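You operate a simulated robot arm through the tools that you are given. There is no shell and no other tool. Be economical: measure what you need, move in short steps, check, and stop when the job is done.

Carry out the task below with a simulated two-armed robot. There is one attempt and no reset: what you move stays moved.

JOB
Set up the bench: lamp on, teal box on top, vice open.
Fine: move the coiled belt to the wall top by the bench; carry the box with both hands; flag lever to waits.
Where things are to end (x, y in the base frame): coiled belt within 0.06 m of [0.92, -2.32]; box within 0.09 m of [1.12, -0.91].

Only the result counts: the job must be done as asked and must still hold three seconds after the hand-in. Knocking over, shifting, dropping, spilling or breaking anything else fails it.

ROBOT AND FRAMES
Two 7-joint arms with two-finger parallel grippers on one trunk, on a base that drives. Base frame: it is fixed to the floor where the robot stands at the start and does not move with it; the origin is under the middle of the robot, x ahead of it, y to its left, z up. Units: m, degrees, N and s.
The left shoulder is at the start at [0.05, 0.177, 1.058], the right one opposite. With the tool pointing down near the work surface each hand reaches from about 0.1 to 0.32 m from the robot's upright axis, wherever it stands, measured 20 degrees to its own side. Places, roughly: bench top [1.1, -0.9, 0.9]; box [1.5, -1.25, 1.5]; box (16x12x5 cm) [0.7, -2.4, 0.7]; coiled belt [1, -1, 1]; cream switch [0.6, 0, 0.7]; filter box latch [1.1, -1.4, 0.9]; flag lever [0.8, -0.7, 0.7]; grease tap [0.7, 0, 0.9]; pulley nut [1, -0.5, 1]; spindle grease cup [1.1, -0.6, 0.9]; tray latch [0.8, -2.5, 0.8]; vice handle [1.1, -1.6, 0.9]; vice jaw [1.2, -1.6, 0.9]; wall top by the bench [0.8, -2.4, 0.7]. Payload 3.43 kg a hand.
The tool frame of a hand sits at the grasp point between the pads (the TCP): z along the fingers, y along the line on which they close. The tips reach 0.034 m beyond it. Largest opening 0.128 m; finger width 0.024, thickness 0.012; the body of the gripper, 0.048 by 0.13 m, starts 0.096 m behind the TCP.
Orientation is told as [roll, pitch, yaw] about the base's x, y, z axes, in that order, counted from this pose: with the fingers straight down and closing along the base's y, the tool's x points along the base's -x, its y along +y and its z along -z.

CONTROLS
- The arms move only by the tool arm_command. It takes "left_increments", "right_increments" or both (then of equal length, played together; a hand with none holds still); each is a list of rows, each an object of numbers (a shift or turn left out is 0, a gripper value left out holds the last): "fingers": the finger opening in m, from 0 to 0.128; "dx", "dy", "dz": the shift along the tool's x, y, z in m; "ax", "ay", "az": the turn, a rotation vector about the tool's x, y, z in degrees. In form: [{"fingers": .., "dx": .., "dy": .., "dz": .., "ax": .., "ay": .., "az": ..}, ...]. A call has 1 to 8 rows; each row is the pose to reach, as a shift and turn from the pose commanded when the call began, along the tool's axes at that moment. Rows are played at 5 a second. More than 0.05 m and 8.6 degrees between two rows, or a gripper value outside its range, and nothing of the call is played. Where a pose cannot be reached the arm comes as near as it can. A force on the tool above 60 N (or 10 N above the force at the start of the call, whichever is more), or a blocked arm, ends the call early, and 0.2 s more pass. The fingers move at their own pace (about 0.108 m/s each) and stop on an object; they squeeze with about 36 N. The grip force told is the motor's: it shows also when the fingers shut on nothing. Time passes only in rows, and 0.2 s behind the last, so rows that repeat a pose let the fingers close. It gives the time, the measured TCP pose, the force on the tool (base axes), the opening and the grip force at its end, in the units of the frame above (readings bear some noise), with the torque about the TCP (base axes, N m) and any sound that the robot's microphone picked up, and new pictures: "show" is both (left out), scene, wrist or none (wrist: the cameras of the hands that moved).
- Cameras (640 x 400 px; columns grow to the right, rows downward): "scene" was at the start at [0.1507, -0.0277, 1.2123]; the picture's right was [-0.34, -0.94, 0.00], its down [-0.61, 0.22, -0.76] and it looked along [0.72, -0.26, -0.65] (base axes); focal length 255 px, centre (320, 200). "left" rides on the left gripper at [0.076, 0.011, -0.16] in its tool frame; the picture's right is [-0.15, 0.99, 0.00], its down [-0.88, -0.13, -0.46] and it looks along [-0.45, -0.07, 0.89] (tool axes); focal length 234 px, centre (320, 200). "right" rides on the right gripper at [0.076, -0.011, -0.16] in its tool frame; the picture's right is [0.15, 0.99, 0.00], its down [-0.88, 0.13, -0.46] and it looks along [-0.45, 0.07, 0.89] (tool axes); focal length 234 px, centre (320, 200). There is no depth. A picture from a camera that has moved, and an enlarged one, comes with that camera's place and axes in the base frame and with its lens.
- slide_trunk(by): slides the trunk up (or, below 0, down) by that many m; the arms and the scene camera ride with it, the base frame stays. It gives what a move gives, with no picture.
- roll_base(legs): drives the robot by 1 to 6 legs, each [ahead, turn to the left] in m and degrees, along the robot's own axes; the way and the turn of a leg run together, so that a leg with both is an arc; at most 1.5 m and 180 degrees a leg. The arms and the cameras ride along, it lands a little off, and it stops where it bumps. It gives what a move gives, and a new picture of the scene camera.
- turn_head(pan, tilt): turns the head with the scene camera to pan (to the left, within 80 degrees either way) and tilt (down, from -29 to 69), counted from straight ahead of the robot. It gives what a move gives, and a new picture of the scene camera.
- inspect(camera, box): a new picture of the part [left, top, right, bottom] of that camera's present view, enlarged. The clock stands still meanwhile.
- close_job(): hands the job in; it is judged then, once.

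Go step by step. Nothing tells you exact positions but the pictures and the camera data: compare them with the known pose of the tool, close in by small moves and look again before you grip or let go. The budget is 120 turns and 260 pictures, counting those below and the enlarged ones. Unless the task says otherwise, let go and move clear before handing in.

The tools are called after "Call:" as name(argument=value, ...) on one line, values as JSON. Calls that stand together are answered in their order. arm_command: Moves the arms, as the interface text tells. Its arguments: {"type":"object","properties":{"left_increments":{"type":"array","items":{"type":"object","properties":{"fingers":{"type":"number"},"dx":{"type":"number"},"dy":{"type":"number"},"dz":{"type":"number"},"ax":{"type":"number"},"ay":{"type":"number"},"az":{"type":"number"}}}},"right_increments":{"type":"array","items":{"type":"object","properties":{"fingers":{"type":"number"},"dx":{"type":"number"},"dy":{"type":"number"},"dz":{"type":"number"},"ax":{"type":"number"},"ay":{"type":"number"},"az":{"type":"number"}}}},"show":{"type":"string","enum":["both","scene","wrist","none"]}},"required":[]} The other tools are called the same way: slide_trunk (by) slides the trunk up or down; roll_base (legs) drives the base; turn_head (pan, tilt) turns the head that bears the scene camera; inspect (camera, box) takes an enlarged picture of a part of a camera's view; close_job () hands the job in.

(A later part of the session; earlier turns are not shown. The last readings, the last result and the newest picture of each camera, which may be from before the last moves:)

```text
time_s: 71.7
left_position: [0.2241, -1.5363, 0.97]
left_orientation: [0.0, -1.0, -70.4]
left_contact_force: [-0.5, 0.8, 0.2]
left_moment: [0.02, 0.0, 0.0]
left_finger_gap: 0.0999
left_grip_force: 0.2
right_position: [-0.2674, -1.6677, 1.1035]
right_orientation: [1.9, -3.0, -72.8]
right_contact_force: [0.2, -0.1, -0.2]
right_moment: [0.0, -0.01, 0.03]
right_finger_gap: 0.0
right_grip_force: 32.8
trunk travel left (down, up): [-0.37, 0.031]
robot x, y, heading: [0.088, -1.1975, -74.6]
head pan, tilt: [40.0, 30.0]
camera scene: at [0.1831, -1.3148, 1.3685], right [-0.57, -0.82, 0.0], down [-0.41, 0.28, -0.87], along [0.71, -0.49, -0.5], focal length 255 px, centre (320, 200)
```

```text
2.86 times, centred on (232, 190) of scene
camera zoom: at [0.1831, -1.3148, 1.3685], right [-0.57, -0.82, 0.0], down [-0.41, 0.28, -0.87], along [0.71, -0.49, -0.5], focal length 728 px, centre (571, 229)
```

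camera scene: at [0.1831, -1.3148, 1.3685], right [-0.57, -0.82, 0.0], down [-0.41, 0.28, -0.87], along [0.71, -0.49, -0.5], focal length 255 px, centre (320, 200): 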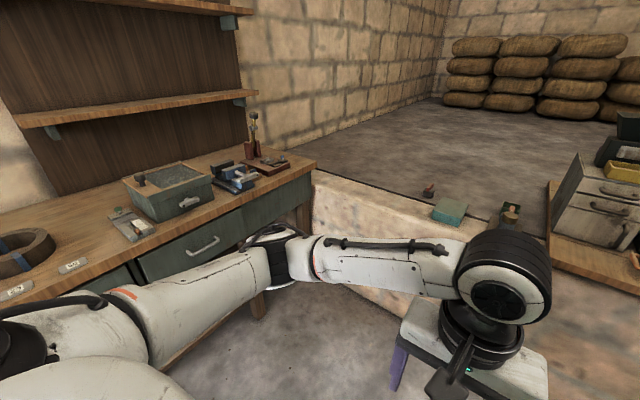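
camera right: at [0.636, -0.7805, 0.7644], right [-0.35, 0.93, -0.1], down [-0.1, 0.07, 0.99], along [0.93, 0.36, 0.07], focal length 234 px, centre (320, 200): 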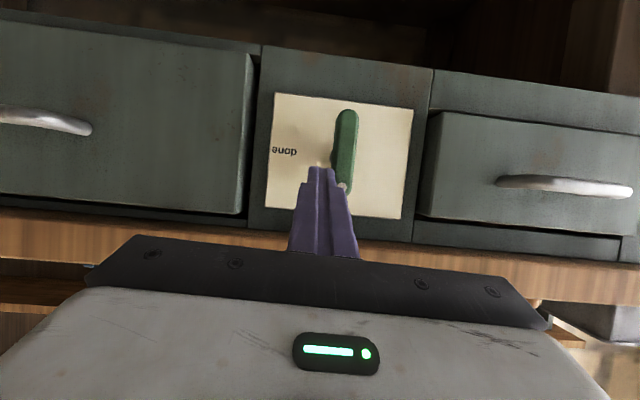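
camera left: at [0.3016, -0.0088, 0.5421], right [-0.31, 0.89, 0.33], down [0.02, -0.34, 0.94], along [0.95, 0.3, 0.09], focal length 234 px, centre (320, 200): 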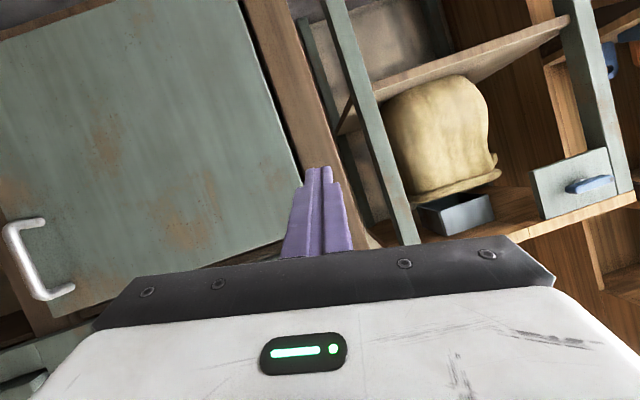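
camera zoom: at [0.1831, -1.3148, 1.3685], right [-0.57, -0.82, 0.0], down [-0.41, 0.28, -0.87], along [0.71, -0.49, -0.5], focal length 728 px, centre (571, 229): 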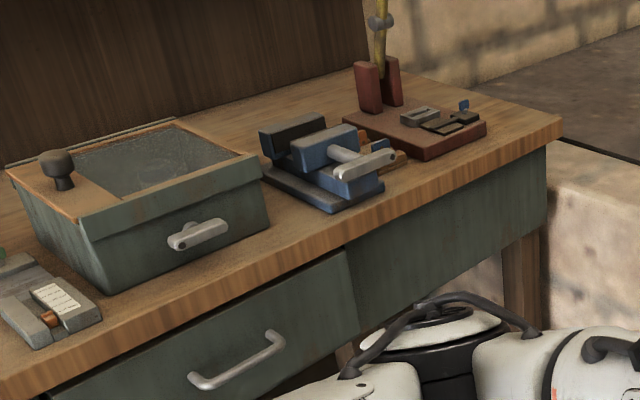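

Belt sits around (1.04, -0.88). I turn to face the bench here and look straight at the belt.

Call:
roll_base(legs=[[0, 90.5], [0.2, 0]])

Call:
turn_head(pan=0, tilt=35)

Call:
inspect(camera="left", box=[0, 0, 640, 400])

```text
time_s: 77.1
left_position: [0.6265, -1.0074, 0.9703]
left_orientation: [-0.1, -1.0, 19.7]
left_contact_force: [0.5, 0.2, -0.1]
left_moment: [-0.03, -0.01, 0.01]
left_finger_gap: 0.1001
left_grip_force: 0.0
right_position: [0.7577, -1.4993, 1.1033]
right_orientation: [1.8, -2.9, 17.2]
right_contact_force: [-0.6, 0.4, 0.1]
right_moment: [-0.01, -0.02, 0.01]
right_finger_gap: 0.0
right_grip_force: 33.2
trunk travel left (down, up): [-0.37, 0.031]
robot x, y, heading: [0.2848, -1.143, 15.7]
head pan, tilt: [40.0, 30.0]
camera scene: at [0.4078, -1.0481, 1.3684], right [0.82, -0.57, 0.0], down [-0.28, -0.41, -0.87], along [0.49, 0.71, -0.5], focal length 255 px, centre (320, 200)
```

scene: 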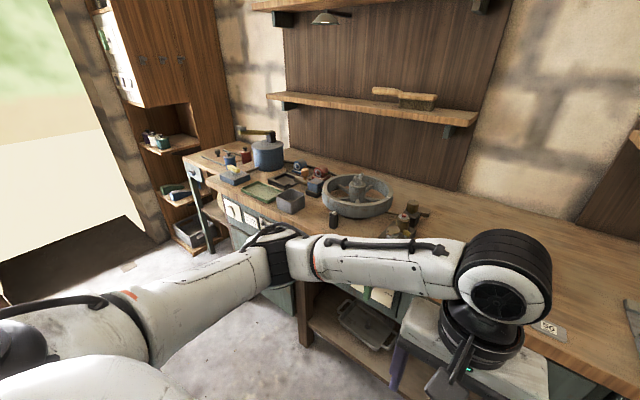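

```text
time_s: 78.2
left_position: [0.6264, -1.0064, 0.97]
left_orientation: [0.1, -1.1, 19.7]
left_contact_force: [0.8, 0.1, -0.4]
left_moment: [0.03, 0.01, 0.0]
left_finger_gap: 0.0999
left_grip_force: 0.0
right_position: [0.7571, -1.4983, 1.1034]
right_orientation: [1.9, -2.9, 17.2]
right_contact_force: [0.3, -0.5, 0.5]
right_moment: [-0.02, -0.01, 0.0]
right_finger_gap: 0.0
right_grip_force: 33.1
trunk travel left (down, up): [-0.37, 0.031]
robot x, y, heading: [0.2896, -1.1429, 15.4]
head pan, tilt: [0.0, 35.0]
camera scene: at [0.4406, -1.0993, 1.3607], right [0.27, -0.96, 0.0], down [-0.55, -0.15, -0.82], along [0.79, 0.22, -0.57], focal length 255 px, centre (320, 200)
```

scene: 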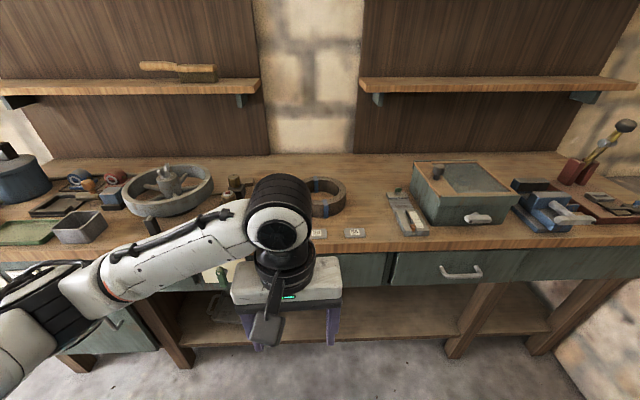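

```text
1.00 times, centred on (320, 200) of left (not enlarged: the box is as wide or as high as the picture)
camera zoom: at [0.5472, -1.0236, 1.1272], right [-0.2, 0.98, 0.0], down [0.87, 0.17, 0.47], along [0.46, 0.09, -0.88], focal length 234 px, centre (320, 200)
```

zoom: 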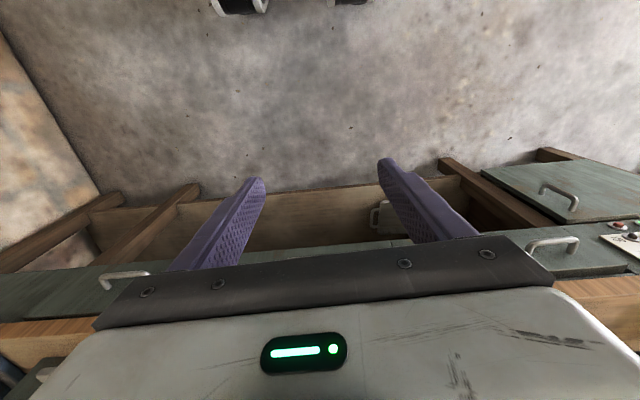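

Call:
arm_command(left_increments=[{"dy": 0.05, "dz": -0.03}, {"dy": 0.1, "dz": -0.06}, {"dy": 0.15, "dz": -0.08}], show="scene")

Call:
inspect(camera="scene", box=[240, 150, 400, 250])

Call:
inspect(camera="scene", box=[448, 120, 640, 240])

```text
refused: row 1 steps farther than a row can; nothing moved
```

```text
4.00 times, centred on (320, 200) of scene
camera zoom: at [0.4406, -1.0993, 1.3607], right [0.27, -0.96, 0.0], down [-0.55, -0.15, -0.82], along [0.79, 0.22, -0.57], focal length 1019 px, centre (320, 200)
```

zoom: 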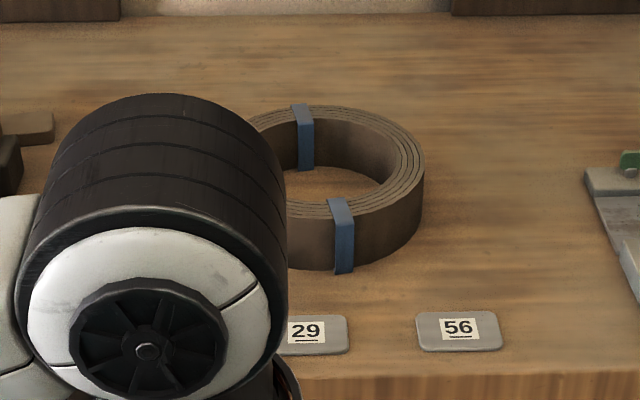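

```text
3.33 times, centred on (544, 180) of scene
camera zoom: at [0.4406, -1.0993, 1.3607], right [0.27, -0.96, 0.0], down [-0.55, -0.15, -0.82], along [0.79, 0.22, -0.57], focal length 849 px, centre (-427, 267)
```

zoom: 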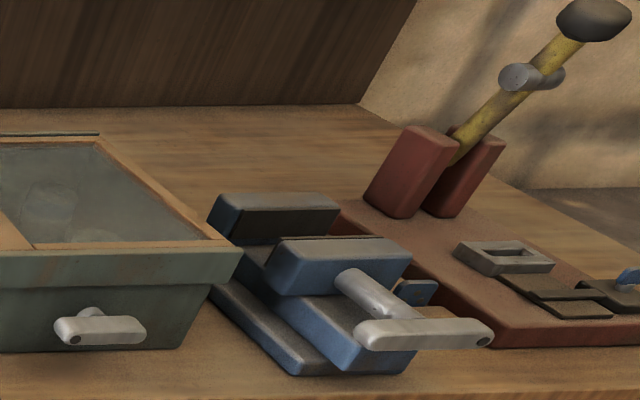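

The belt ring (≈0.175 m outer, wall ≈2 cm) is centred near (1.13, -0.91). I'll raise the left hand, drive in 0.27 m, and plan to pinch the ring's left wall.

Call:
arm_command(left_increments=[{"dz": -0.04, "fingers": 0.08}, {"dz": -0.08, "dy": 0.02}], show="none")

Call:
roll_base(legs=[[0.25, 0]])

Call:
arm_command(left_increments=[{"dx": -0.05}, {"dx": -0.1}], show="both")

```text
time_s: 78.8
left_position: [0.6155, -0.9904, 1.0507]
left_orientation: [-0.1, -1.0, 19.6]
left_contact_force: [0.6, 0.5, 0.3]
left_moment: [-0.01, -0.05, 0.01]
left_finger_gap: 0.0801
left_grip_force: 0.1
right_position: [0.7571, -1.4986, 1.1048]
right_orientation: [1.9, -3.0, 17.2]
right_contact_force: [-0.1, -0.2, -0.6]
right_moment: [0.01, -0.04, -0.01]
right_finger_gap: 0.0
right_grip_force: 32.6
trunk travel left (down, up): [-0.37, 0.031]
robot x, y, heading: [0.2874, -1.1418, 15.4]
head pan, tilt: [0.0, 35.0]
```

```text
time_s: 80.6
left_position: [0.8599, -0.925, 1.0503]
left_orientation: [0.0, -1.0, 19.6]
left_contact_force: [0.0, 0.2, 0.7]
left_moment: [0.0, 0.06, -0.02]
left_finger_gap: 0.0802
left_grip_force: 0.1
right_position: [0.9999, -1.4334, 1.1036]
right_orientation: [1.9, -3.0, 17.1]
right_contact_force: [-0.5, -0.4, -0.4]
right_moment: [0.0, 0.01, 0.0]
right_finger_gap: 0.0
right_grip_force: 33.1
trunk travel left (down, up): [-0.37, 0.031]
robot x, y, heading: [0.5296, -1.0748, 15.4]
head pan, tilt: [0.0, 35.0]
camera scene: at [0.6838, -1.0328, 1.3606], right [0.26, -0.96, 0.0], down [-0.55, -0.15, -0.82], along [0.79, 0.22, -0.57], focal length 255 px, centre (320, 200)
```

scene: 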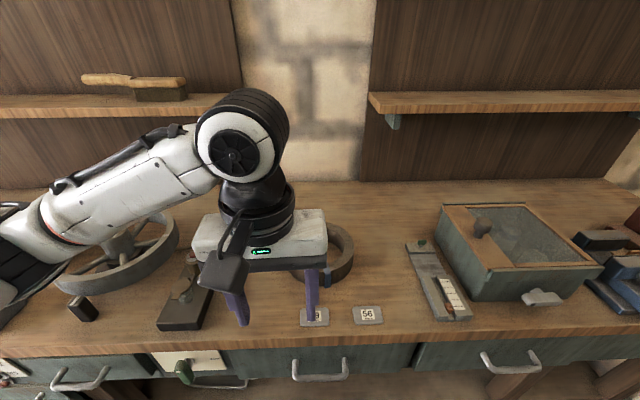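

```text
time_s: 81.2
left_position: [0.9539, -0.8927, 1.054]
left_orientation: [0.0, -1.0, 19.6]
left_contact_force: [-0.4, -0.1, -0.2]
left_moment: [0.0, 0.04, -0.02]
left_finger_gap: 0.0797
left_grip_force: 0.0
right_position: [0.9992, -1.4333, 1.1033]
right_orientation: [1.9, -3.0, 17.1]
right_contact_force: [0.2, 0.2, -0.5]
right_moment: [-0.02, 0.01, -0.01]
right_finger_gap: 0.0
right_grip_force: 32.5
trunk travel left (down, up): [-0.37, 0.031]
robot x, y, heading: [0.5311, -1.0745, 15.3]
head pan, tilt: [0.0, 35.0]
camera scene: at [0.6835, -1.033, 1.3606], right [0.26, -0.96, 0.0], down [-0.55, -0.15, -0.82], along [0.79, 0.22, -0.57], focal length 255 px, centre (320, 200)
camera left: at [0.8753, -0.908, 1.2106], right [-0.19, 0.98, 0.0], down [0.87, 0.17, 0.47], along [0.46, 0.09, -0.88], focal length 234 px, centre (320, 200)
```

scene: 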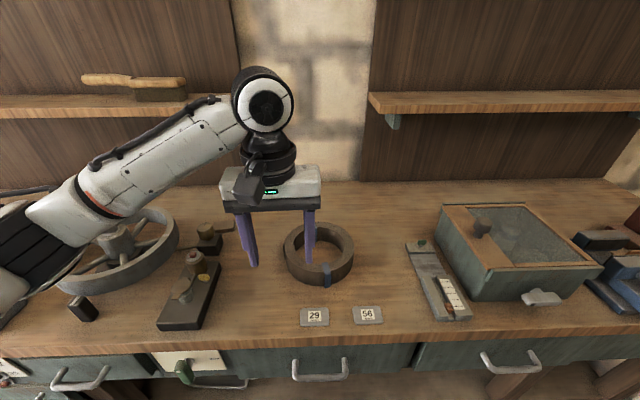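
left: 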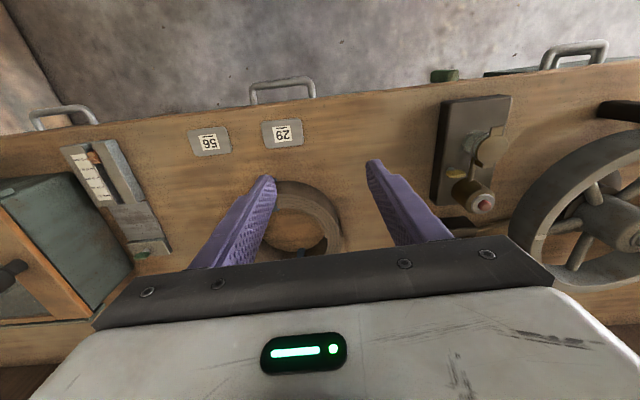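

Call:
arm_command(left_increments=[{"dx": -0.05}, {"dx": -0.1}, {"dx": -0.15}, {"dx": -0.15, "dz": 0.04, "fingers": 0.07}], show="both")

Call:
inspect(camera="scene", box=[220, 180, 380, 280])

```text
time_s: 82.2
left_position: [1.097, -0.8383, 1.0135]
left_orientation: [0.0, -1.0, 19.6]
left_contact_force: [0.8, 0.2, -0.2]
left_moment: [-0.02, 0.03, -0.01]
left_finger_gap: 0.0701
left_grip_force: 0.0
right_position: [0.9986, -1.4325, 1.1039]
right_orientation: [1.9, -2.9, 17.2]
right_contact_force: [-0.7, 0.6, 0.3]
right_moment: [0.04, 0.01, 0.0]
right_finger_gap: 0.0
right_grip_force: 32.9
trunk travel left (down, up): [-0.37, 0.031]
robot x, y, heading: [0.5333, -1.0746, 15.2]
head pan, tilt: [0.0, 35.0]
camera scene: at [0.6833, -1.0321, 1.3606], right [0.26, -0.96, 0.0], down [-0.55, -0.15, -0.82], along [0.79, 0.22, -0.57], focal length 255 px, centre (320, 200)
camera left: at [1.0184, -0.8539, 1.1703], right [-0.19, 0.98, 0.0], down [0.87, 0.17, 0.47], along [0.46, 0.09, -0.88], focal length 234 px, centre (320, 200)
```

scene: 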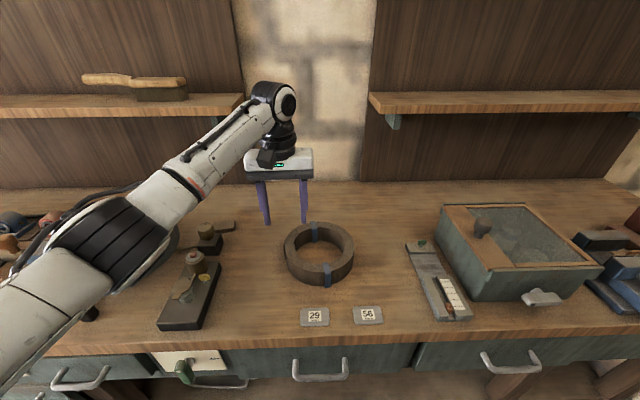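
left: 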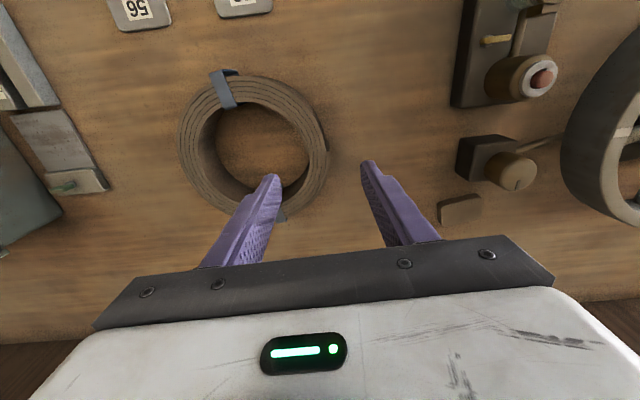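

```text
4.00 times, centred on (300, 230) of scene
camera zoom: at [0.6833, -1.0321, 1.3606], right [0.26, -0.96, 0.0], down [-0.55, -0.15, -0.82], along [0.79, 0.22, -0.57], focal length 1019 px, centre (400, 80)
```

zoom: 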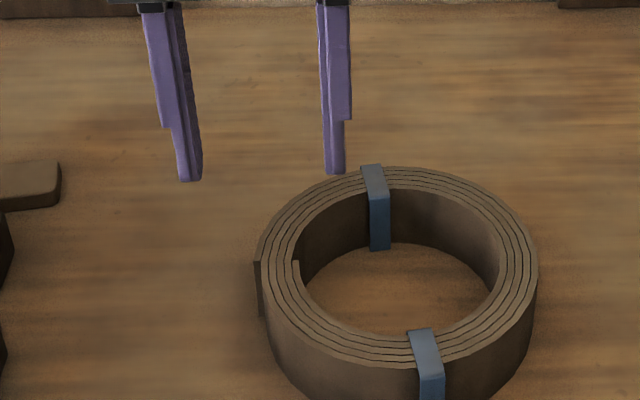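

Call:
arm_command(left_increments=[{"dx": 0.0268, "dy": -0.002, "dz": 0.02}, {"dx": 0.0268, "dy": -0.002, "dz": 0.045}], show="wrist")

Call:
inspect(camera="scene", box=[220, 180, 380, 280])

```text
time_s: 82.8
left_position: [1.0711, -0.8505, 0.9697]
left_orientation: [0.1, -1.0, 19.6]
left_contact_force: [-0.4, 1.1, 0.8]
left_moment: [-0.01, 0.02, 0.01]
left_finger_gap: 0.0704
left_grip_force: 0.0
right_position: [0.9993, -1.4335, 1.1041]
right_orientation: [1.9, -3.0, 17.1]
right_contact_force: [0.7, 0.3, 0.2]
right_moment: [0.01, -0.01, 0.01]
right_finger_gap: 0.0
right_grip_force: 33.0
trunk travel left (down, up): [-0.37, 0.031]
robot x, y, heading: [0.5284, -1.0766, 15.5]
head pan, tilt: [0.0, 35.0]
camera left: at [0.9928, -0.8662, 1.1254], right [-0.2, 0.98, 0.0], down [0.87, 0.17, 0.47], along [0.46, 0.09, -0.88], focal length 234 px, centre (320, 200)
```

left: 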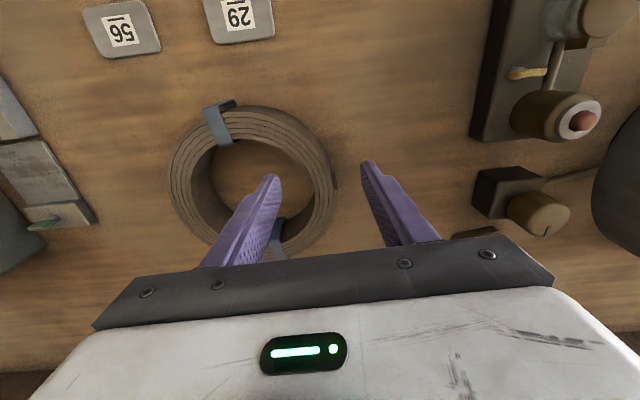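

```text
4.00 times, centred on (300, 230) of scene
camera zoom: at [0.6834, -1.0331, 1.3607], right [0.26, -0.96, 0.0], down [-0.55, -0.15, -0.82], along [0.79, 0.22, -0.57], focal length 1019 px, centre (400, 80)
```

zoom: 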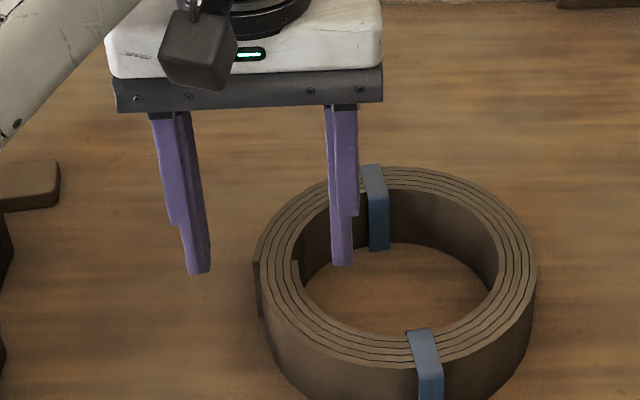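

Call:
arm_command(left_increments=[{"dy": -0.006}, {"dy": -0.006, "dz": 0.02}, {"dy": -0.006, "dz": 0.036}], show="wrist")

Call:
inspect(camera="scene", box=[220, 180, 380, 280])

```text
time_s: 83.6
left_position: [1.0727, -0.8567, 0.9311]
left_orientation: [0.0, -0.9, 19.7]
left_contact_force: [0.1, 0.0, -0.2]
left_moment: [0.02, -0.03, 0.04]
left_finger_gap: 0.0703
left_grip_force: 0.1
right_position: [0.9992, -1.4337, 1.1033]
right_orientation: [1.9, -3.0, 17.1]
right_contact_force: [-0.2, -0.3, 0.0]
right_moment: [0.0, -0.01, 0.0]
right_finger_gap: 0.0003
right_grip_force: 32.8
trunk travel left (down, up): [-0.37, 0.031]
robot x, y, heading: [0.5308, -1.0757, 15.4]
head pan, tilt: [0.0, 35.0]
camera left: at [0.9948, -0.8724, 1.0897], right [-0.2, 0.98, 0.0], down [0.87, 0.17, 0.47], along [0.46, 0.09, -0.88], focal length 234 px, centre (320, 200)
```

left: 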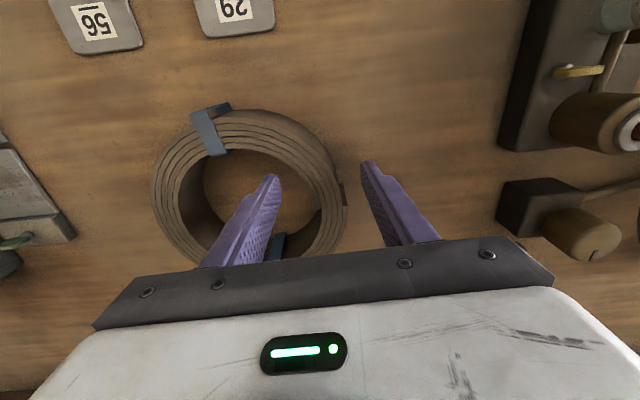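

```text
4.00 times, centred on (300, 230) of scene
camera zoom: at [0.6832, -1.033, 1.3607], right [0.26, -0.96, 0.0], down [-0.55, -0.15, -0.82], along [0.79, 0.22, -0.57], focal length 1019 px, centre (400, 80)
```

zoom: 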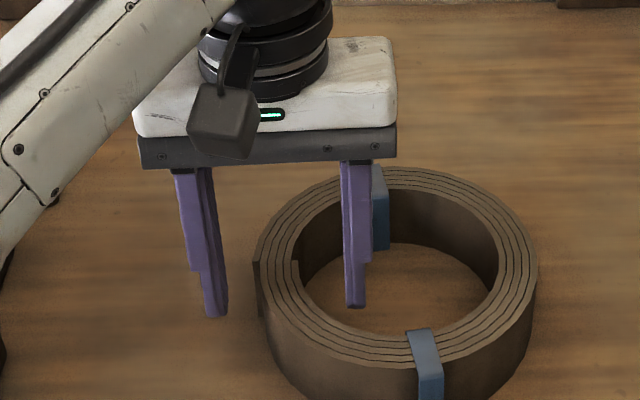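

Call:
arm_command(left_increments=[{"dz": 0.008}, {"dz": 0.008, "fingers": 0}, {"dz": 0.008, "fingers": 0}, {"dz": 0.008, "fingers": 0}], show="wrist")

Call:
arm_command(left_increments=[{"dz": -0.03}, {"dz": -0.07}, {"dz": -0.11}], show="both")

```text
time_s: 84.6
left_position: [1.0741, -0.8565, 0.924]
left_orientation: [0.0, -1.0, 19.6]
left_contact_force: [0.2, 0.5, -0.1]
left_moment: [-0.02, 0.14, 0.09]
left_finger_gap: 0.0347
left_grip_force: 35.9
right_position: [0.999, -1.4332, 1.1044]
right_orientation: [1.9, -3.0, 17.2]
right_contact_force: [0.3, -0.2, 0.4]
right_moment: [0.0, -0.01, -0.03]
right_finger_gap: 0.0001
right_grip_force: 32.9
trunk travel left (down, up): [-0.37, 0.031]
robot x, y, heading: [0.5282, -1.0721, 15.4]
head pan, tilt: [0.0, 35.0]
camera left: at [0.9957, -0.8716, 1.0813], right [-0.19, 0.98, 0.0], down [0.87, 0.17, 0.47], along [0.46, 0.09, -0.88], focal length 234 px, centre (320, 200)
```

left: 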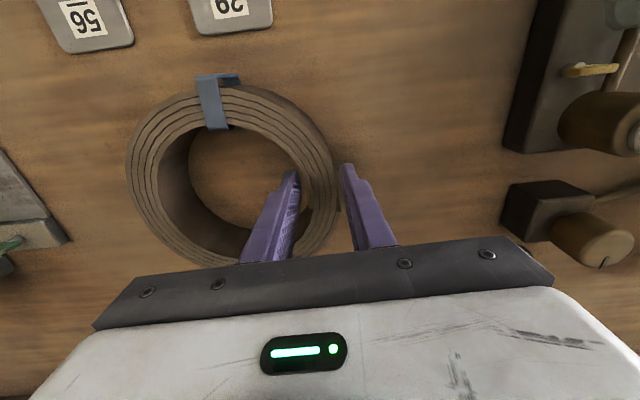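

```text
time_s: 85.4
left_position: [1.071, -0.8557, 1.0354]
left_orientation: [0.0, -1.0, 19.6]
left_contact_force: [0.0, 0.2, 0.3]
left_moment: [0.02, 0.01, 0.02]
left_finger_gap: 0.0
left_grip_force: 32.9
right_position: [0.9985, -1.4328, 1.1025]
right_orientation: [1.9, -3.0, 17.2]
right_contact_force: [-0.5, -0.3, 0.8]
right_moment: [0.05, 0.01, -0.01]
right_finger_gap: 0.0
right_grip_force: 33.2
trunk travel left (down, up): [-0.37, 0.031]
robot x, y, heading: [0.5291, -1.078, 15.3]
head pan, tilt: [0.0, 35.0]
camera scene: at [0.6827, -1.0332, 1.3607], right [0.26, -0.96, 0.0], down [-0.55, -0.15, -0.82], along [0.79, 0.22, -0.57], focal length 255 px, centre (320, 200)
camera left: at [0.9929, -0.8722, 1.193], right [-0.19, 0.98, 0.0], down [0.87, 0.17, 0.47], along [0.46, 0.09, -0.88], focal length 234 px, centre (320, 200)
```

scene: 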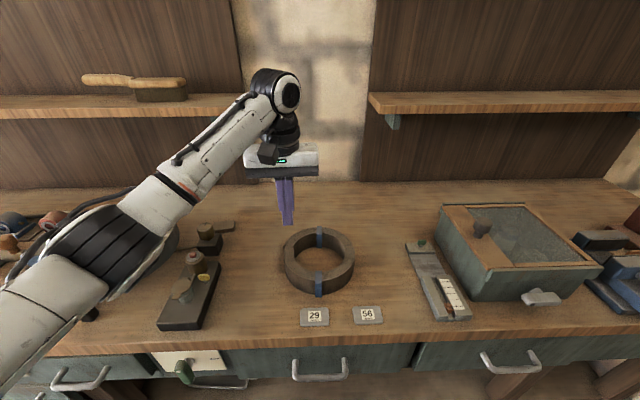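
left: 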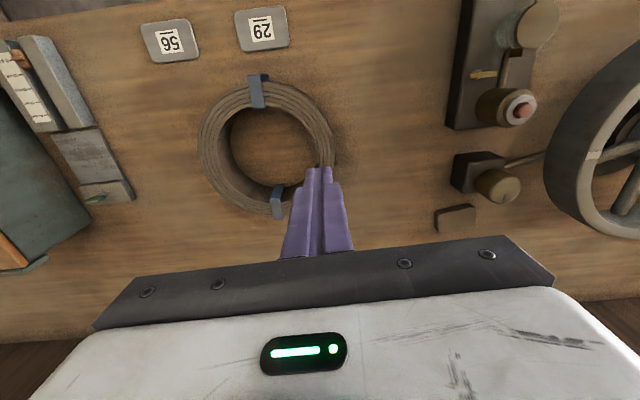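

The ring slipped out (my pinch was off-centre near the loose tail). It sits upright at about (1.078, -0.922); I'll pinch the clean right wall instead.

Call:
arm_command(left_increments=[{"dx": 0.005, "dy": -0.045, "fingers": 0.07}, {"dx": 0.01, "dy": -0.09}, {"dx": 0.0154, "dy": -0.1314}, {"dx": 0.0154, "dy": -0.1314, "dz": 0.04}, {"dx": 0.0154, "dy": -0.1314, "dz": 0.065}], show="both")

Call:
inspect(camera="scene", box=[260, 190, 420, 290])

```text
time_s: 86.8
left_position: [1.1139, -0.957, 0.9783]
left_orientation: [-0.1, -1.7, 22.2]
left_contact_force: [0.2, -0.7, -1.0]
left_moment: [0.03, -0.03, 0.02]
left_finger_gap: 0.0699
left_grip_force: 0.0
left hand out of reach, approached as far as the arm can: row 3
right_position: [0.999, -1.4329, 1.1044]
right_orientation: [1.9, -2.8, 17.2]
right_contact_force: [-0.4, 0.2, -0.9]
right_moment: [-0.03, 0.02, 0.0]
right_finger_gap: 0.0
right_grip_force: 33.3
trunk travel left (down, up): [-0.37, 0.031]
robot x, y, heading: [0.5341, -1.0769, 15.2]
head pan, tilt: [0.0, 35.0]
stopped in row 5 (left hand): the arm was blocked; the commanded pose is now the measured one
camera scene: at [0.6833, -1.0328, 1.3607], right [0.26, -0.96, 0.0], down [-0.55, -0.15, -0.82], along [0.79, 0.22, -0.57], focal length 255 px, centre (320, 200)
camera left: at [1.0343, -0.9772, 1.1339], right [-0.24, 0.97, 0.0], down [0.85, 0.21, 0.48], along [0.47, 0.12, -0.88], focal length 234 px, centre (320, 200)
```

scene: 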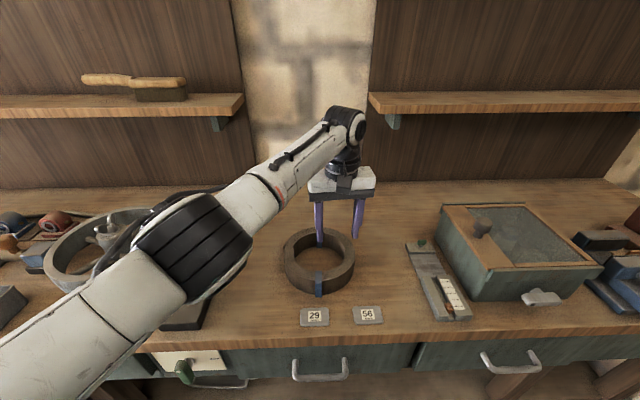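
left: 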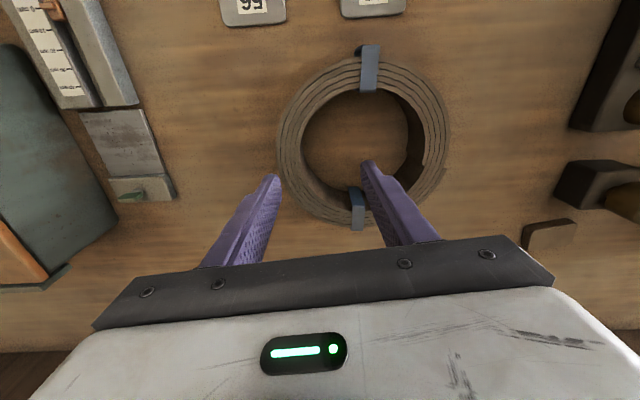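

```text
4.00 times, centred on (340, 240) of scene
camera zoom: at [0.6833, -1.0328, 1.3607], right [0.26, -0.96, 0.0], down [-0.55, -0.15, -0.82], along [0.79, 0.22, -0.57], focal length 1019 px, centre (240, 40)
```

zoom: 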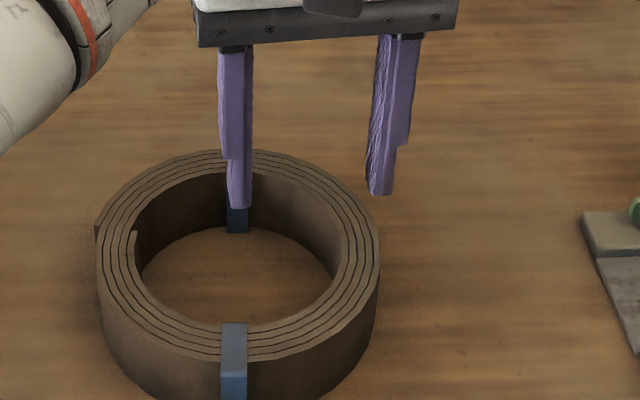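

The left arm can't comfortably cross here and its forearm is near the pulley wheel, so I lift, back out, and shift the robot 0.16 m to the right.

Call:
arm_command(left_increments=[{"dz": -0.03}, {"dz": -0.06, "dx": 0.01}, {"dz": -0.09, "dx": 0.03}], show="scene")

Call:
inspect(camera="scene", box=[0, 150, 240, 300])

```text
time_s: 87.6
left_position: [1.0819, -0.9734, 1.0685]
left_orientation: [-0.2, -1.7, 22.0]
left_contact_force: [-0.6, 0.1, -0.1]
left_moment: [-0.04, -0.03, 0.0]
left_finger_gap: 0.0703
left_grip_force: 0.1
right_position: [0.9986, -1.4333, 1.1038]
right_orientation: [2.0, -3.0, 17.2]
right_contact_force: [-0.6, -0.1, 0.5]
right_moment: [-0.02, 0.01, -0.02]
right_finger_gap: 0.0
right_grip_force: 33.1
trunk travel left (down, up): [-0.37, 0.031]
robot x, y, heading: [0.529, -1.0756, 15.4]
head pan, tilt: [0.0, 35.0]
camera scene: at [0.6828, -1.033, 1.3607], right [0.26, -0.96, 0.0], down [-0.55, -0.15, -0.82], along [0.79, 0.22, -0.57], focal length 255 px, centre (320, 200)
```

scene: 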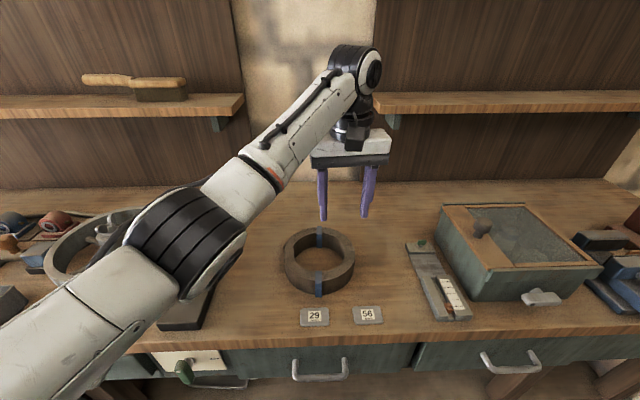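

```text
2.67 times, centred on (120, 225) of scene
camera zoom: at [0.6828, -1.033, 1.3607], right [0.26, -0.96, 0.0], down [-0.55, -0.15, -0.82], along [0.79, 0.22, -0.57], focal length 680 px, centre (853, 133)
```

zoom: 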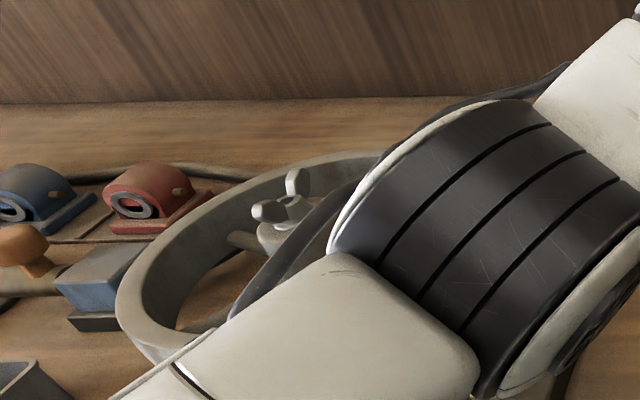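

Call:
arm_command(left_increments=[{"dx": 0.05}, {"dx": 0.1}, {"dx": 0.15}], show="none")

Call:
roll_base(legs=[[-0.3, 0], [0, -90], [0.16, 0], [0, 90], [0.3, 0]])

```text
time_s: 88.4
left_position: [0.9424, -1.0271, 1.0612]
left_orientation: [-0.1, -1.7, 22.0]
left_contact_force: [-0.7, -0.7, 0.3]
left_moment: [0.03, 0.01, 0.03]
left_finger_gap: 0.07
left_grip_force: 0.2
right_position: [0.9994, -1.433, 1.1042]
right_orientation: [1.9, -3.0, 17.2]
right_contact_force: [0.3, -0.4, 0.4]
right_moment: [-0.02, -0.04, -0.04]
right_finger_gap: 0.0001
right_grip_force: 32.9
trunk travel left (down, up): [-0.37, 0.031]
robot x, y, heading: [0.5289, -1.0711, 15.8]
head pan, tilt: [0.0, 35.0]
```

```text
time_s: 100.8
left_position: [0.9857, -1.1746, 1.0603]
left_orientation: [-0.2, -1.7, 22.4]
left_contact_force: [-0.2, -0.4, -0.4]
left_moment: [0.02, -0.02, -0.02]
left_finger_gap: 0.07
left_grip_force: 0.1
right_position: [1.0438, -1.579, 1.1041]
right_orientation: [1.9, -3.0, 17.6]
right_contact_force: [1.4, -0.1, 0.1]
right_moment: [0.0, -0.01, 0.02]
right_finger_gap: 0.0002
right_grip_force: 33.3
trunk travel left (down, up): [-0.37, 0.031]
robot x, y, heading: [0.5719, -1.2297, 15.6]
head pan, tilt: [0.0, 35.0]
camera scene: at [0.7247, -1.1812, 1.3606], right [0.27, -0.96, 0.0], down [-0.55, -0.16, -0.82], along [0.79, 0.22, -0.57], focal length 255 px, centre (320, 200)
```

scene: 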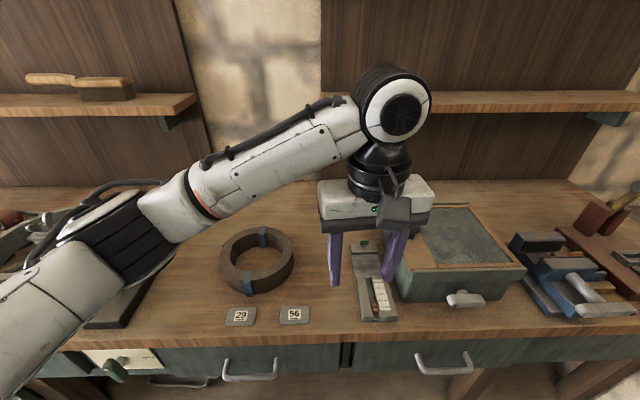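

Call:
arm_command(left_increments=[{"dx": -0.02, "dy": 0.04}, {"dx": -0.05, "dy": 0.075}, {"dx": -0.085, "dy": 0.1}, {"dx": -0.13, "dy": 0.12}, {"dx": -0.177, "dy": 0.126}, {"dx": -0.177, "dy": 0.126, "dz": 0.04}, {"dx": -0.177, "dy": 0.126, "dz": 0.08}], show="both")

Call:
inspect(camera="scene", box=[190, 190, 350, 290])

```text
time_s: 102.4
left_position: [1.1035, -0.9902, 0.9869]
left_orientation: [-0.2, -1.7, 22.4]
left_contact_force: [-0.3, 0.0, -0.9]
left_moment: [0.0, 0.0, 0.03]
left_finger_gap: 0.07
left_grip_force: 0.1
right_position: [1.043, -1.579, 1.1041]
right_orientation: [2.1, -3.1, 17.6]
right_contact_force: [-0.2, 0.0, 0.5]
right_moment: [-0.03, 0.0, 0.0]
right_finger_gap: 0.0
right_grip_force: 33.0
trunk travel left (down, up): [-0.37, 0.031]
robot x, y, heading: [0.5698, -1.2256, 16.0]
head pan, tilt: [0.0, 35.0]
camera scene: at [0.7244, -1.1814, 1.3607], right [0.27, -0.96, 0.0], down [-0.55, -0.16, -0.82], along [0.79, 0.22, -0.57], focal length 255 px, centre (320, 200)
camera left: at [1.0239, -1.0098, 1.1434], right [-0.24, 0.97, 0.0], down [0.85, 0.21, 0.48], along [0.47, 0.12, -0.88], focal length 234 px, centre (320, 200)
```

scene: 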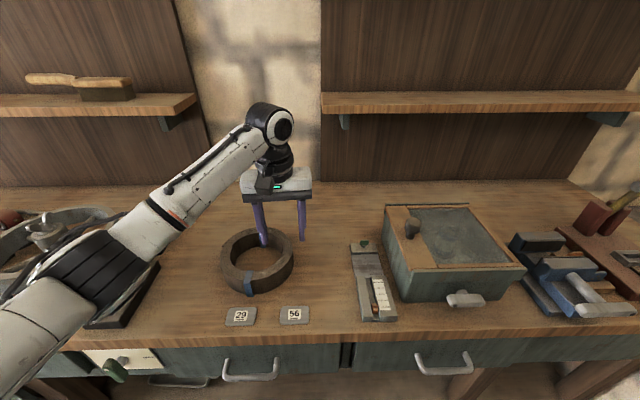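
left: 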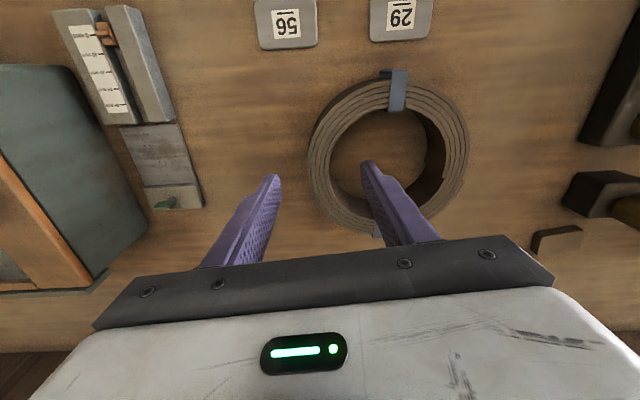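

```text
4.00 times, centred on (270, 240) of scene
camera zoom: at [0.7244, -1.1814, 1.3607], right [0.27, -0.96, 0.0], down [-0.55, -0.16, -0.82], along [0.79, 0.22, -0.57], focal length 1019 px, centre (520, 40)
```

zoom: 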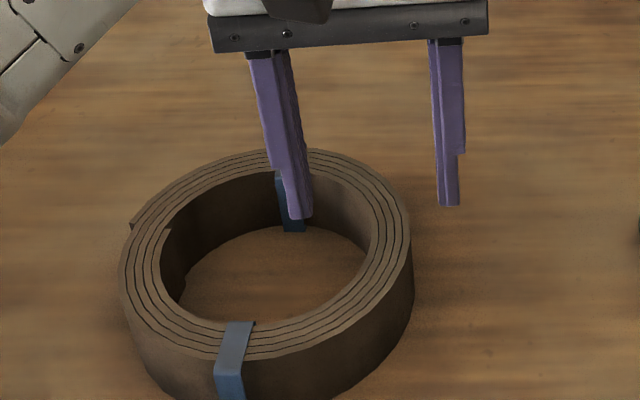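

Call:
arm_command(left_increments=[{"dy": -0.003, "dz": 0.03}, {"dy": -0.003, "dz": 0.05}, {"dy": -0.003, "dz": 0.065}], show="wrist")

Call:
inspect(camera="scene", box=[190, 190, 350, 290])

```text
time_s: 103.2
left_position: [1.1067, -0.9906, 0.9218]
left_orientation: [-0.2, -1.6, 22.4]
left_contact_force: [1.2, -0.4, 0.9]
left_moment: [-0.02, -0.01, 0.0]
left_finger_gap: 0.07
left_grip_force: 0.1
right_position: [1.0436, -1.5787, 1.1034]
right_orientation: [1.8, -2.9, 17.6]
right_contact_force: [0.7, -0.2, -0.7]
right_moment: [-0.02, 0.0, -0.03]
right_finger_gap: 0.0
right_grip_force: 32.9
trunk travel left (down, up): [-0.37, 0.031]
robot x, y, heading: [0.5712, -1.2289, 15.8]
head pan, tilt: [0.0, 35.0]
camera left: at [1.0274, -1.0109, 1.0776], right [-0.24, 0.97, 0.0], down [0.85, 0.21, 0.48], along [0.47, 0.12, -0.88], focal length 234 px, centre (320, 200)
```

left: 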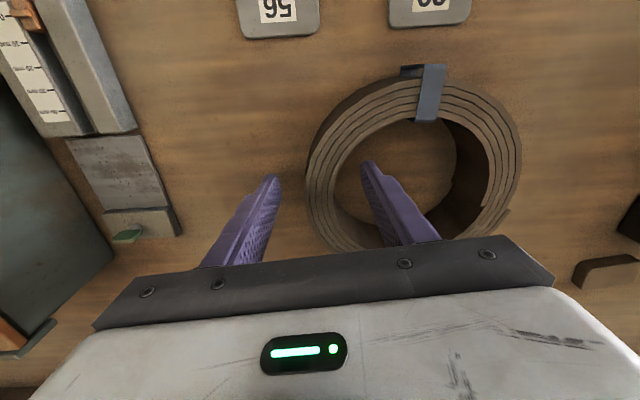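

```text
4.00 times, centred on (270, 240) of scene
camera zoom: at [0.7243, -1.1813, 1.3607], right [0.27, -0.96, 0.0], down [-0.55, -0.16, -0.82], along [0.79, 0.22, -0.57], focal length 1019 px, centre (520, 40)
```

zoom: 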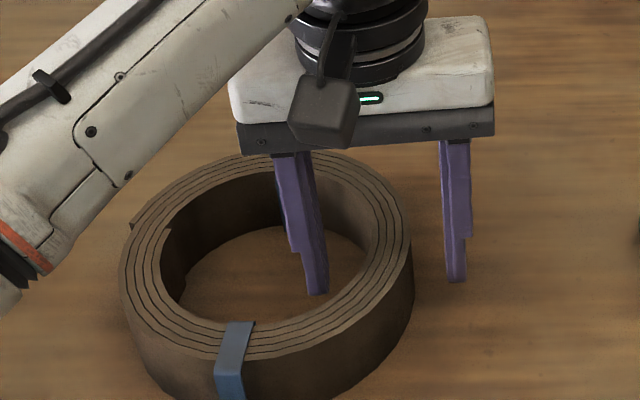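

Call:
arm_command(left_increments=[{"dx": 0.008, "dy": -0.002, "dz": 0.003}, {"dx": 0.008, "dy": -0.002, "dz": 0.005, "fingers": 0.04}, {"dx": 0.008, "dy": -0.002, "dz": 0.005, "fingers": 0}, {"dx": 0.008, "dy": -0.002, "dz": 0.005, "fingers": 0}, {"dx": 0.008, "dy": -0.002, "dz": 0.005, "fingers": 0}], show="wrist")

Call:
inspect(camera="scene", box=[190, 190, 350, 290])

```text
time_s: 104.4
left_position: [1.1013, -0.9976, 0.9183]
left_orientation: [-0.3, -1.9, 22.3]
left_contact_force: [5.4, -1.9, 8.7]
left_moment: [-0.18, 0.07, -0.16]
left_finger_gap: 0.0346
left_grip_force: 36.1
right_position: [1.043, -1.5784, 1.1043]
right_orientation: [2.0, -3.1, 17.6]
right_contact_force: [0.9, 0.5, -0.2]
right_moment: [0.03, 0.02, -0.01]
right_finger_gap: 0.0003
right_grip_force: 32.7
trunk travel left (down, up): [-0.37, 0.031]
robot x, y, heading: [0.57, -1.2249, 15.8]
head pan, tilt: [0.0, 35.0]
camera left: at [1.0206, -1.0171, 1.0736], right [-0.24, 0.97, 0.0], down [0.85, 0.21, 0.48], along [0.47, 0.12, -0.87], focal length 234 px, centre (320, 200)
```

left: 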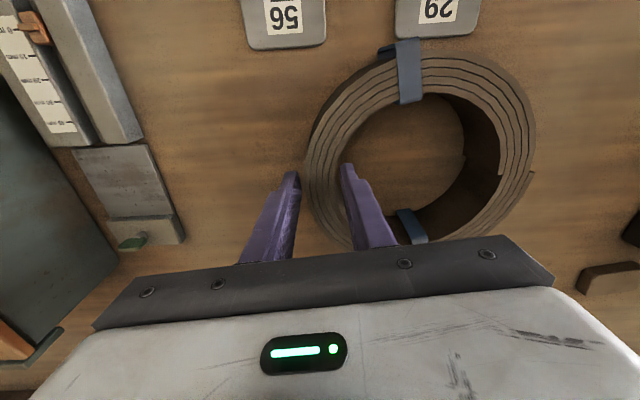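

```text
4.00 times, centred on (270, 240) of scene
camera zoom: at [0.724, -1.1819, 1.3608], right [0.27, -0.96, 0.0], down [-0.55, -0.16, -0.82], along [0.79, 0.22, -0.57], focal length 1019 px, centre (520, 40)
```

zoom: 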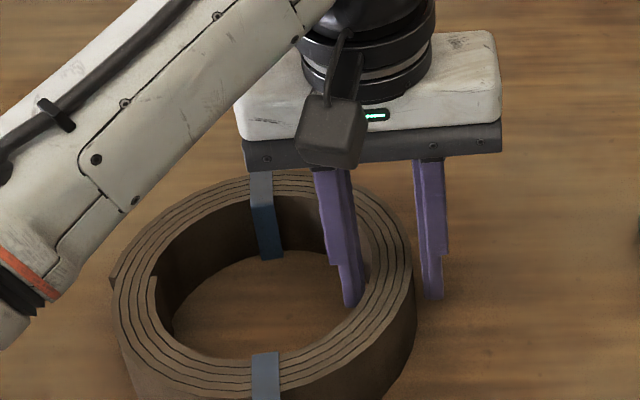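

Call:
arm_command(left_increments=[{"dz": -0.005}, {"dz": -0.01}, {"dz": -0.015}, {"dz": -0.02}, {"dz": -0.025}], show="wrist")

Call:
inspect(camera="scene", box=[190, 190, 350, 290])

```text
time_s: 105.6
left_position: [1.0992, -0.9963, 0.9429]
left_orientation: [-0.3, -1.7, 22.5]
left_contact_force: [-0.4, -0.3, -5.3]
left_moment: [-0.35, -0.09, 0.04]
left_finger_gap: 0.0346
left_grip_force: 35.9
right_position: [1.0439, -1.5789, 1.105]
right_orientation: [1.9, -3.0, 17.6]
right_contact_force: [0.0, 0.0, -0.2]
right_moment: [0.04, -0.03, -0.06]
right_finger_gap: 0.0
right_grip_force: 33.3
trunk travel left (down, up): [-0.37, 0.031]
robot x, y, heading: [0.5726, -1.2247, 16.0]
head pan, tilt: [0.0, 35.0]
camera left: at [1.0198, -1.0158, 1.0973], right [-0.24, 0.97, 0.0], down [0.85, 0.21, 0.48], along [0.47, 0.12, -0.88], focal length 234 px, centre (320, 200)
```

left: 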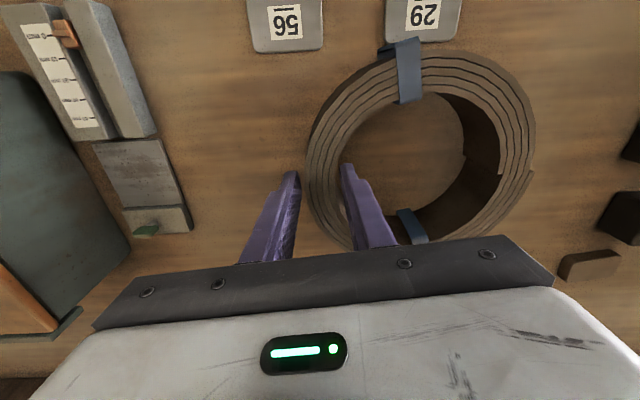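

```text
4.00 times, centred on (270, 240) of scene
camera zoom: at [0.7246, -1.1811, 1.3606], right [0.27, -0.96, 0.0], down [-0.55, -0.16, -0.82], along [0.79, 0.22, -0.57], focal length 1019 px, centre (520, 40)
```

zoom: 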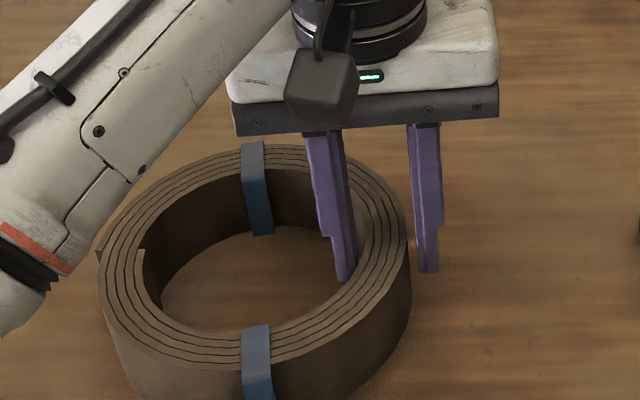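

The belt holds (about 5 N). Lift it slowly, tuck the right hand in, then back out and carry it to the low wall.

Call:
arm_command(left_increments=[{"dz": -0.01}, {"dz": -0.02}, {"dz": -0.03}, {"dz": -0.04}, {"dz": -0.05}, {"dz": -0.06}, {"dz": -0.07}], right_increments=[{"dx": 0.02}, {"dx": 0.04}, {"dx": 0.06}, {"dx": 0.08}, {"dx": 0.1}, {"dx": 0.12}, {"dx": 0.14}], show="none")

Call:
roll_base(legs=[[-0.35, 0], [0, -68], [0.45, 0], [0, -22.3]])

```text
time_s: 107.2
left_position: [1.0968, -0.9977, 1.0102]
left_orientation: [-0.2, -1.6, 22.5]
left_contact_force: [-0.6, -0.4, -3.2]
left_moment: [-0.32, -0.14, 0.0]
left_finger_gap: 0.0345
left_grip_force: 35.8
right_position: [0.9207, -1.6143, 1.0751]
right_orientation: [2.1, -3.1, 17.6]
right_contact_force: [-0.4, -0.5, 0.1]
right_moment: [0.02, -0.05, 0.0]
right_finger_gap: 0.0001
right_grip_force: 32.6
right hand out of reach, approached as far as the arm can: row 2, 5, 6, 7
trunk travel left (down, up): [-0.37, 0.031]
robot x, y, heading: [0.5705, -1.2255, 15.7]
head pan, tilt: [0.0, 35.0]
```

```text
time_s: 115.9
left_position: [0.737, -2.2068, 1.0102]
left_orientation: [-0.2, -1.7, -68.0]
left_contact_force: [0.7, -0.1, -4.8]
left_moment: [-0.14, 0.32, 0.01]
left_finger_gap: 0.0347
left_grip_force: 35.9
right_position: [0.121, -2.0234, 1.0748]
right_orientation: [2.0, -3.1, -72.8]
right_contact_force: [-0.7, 0.1, 0.0]
right_moment: [-0.01, -0.01, 0.0]
right_finger_gap: 0.0001
right_grip_force: 33.1
trunk travel left (down, up): [-0.37, 0.031]
robot x, y, heading: [0.5113, -1.6785, -74.7]
head pan, tilt: [0.0, 35.0]
camera scene: at [0.5553, -1.8292, 1.3606], right [-0.96, -0.27, 0.0], down [-0.15, 0.55, -0.82], along [0.22, -0.79, -0.57], focal length 255 px, centre (320, 200)
```

scene: 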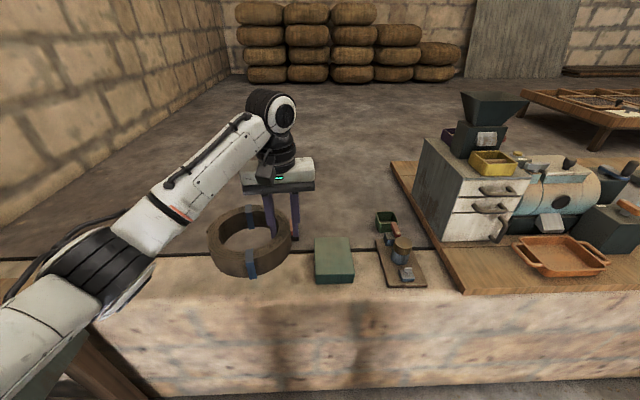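

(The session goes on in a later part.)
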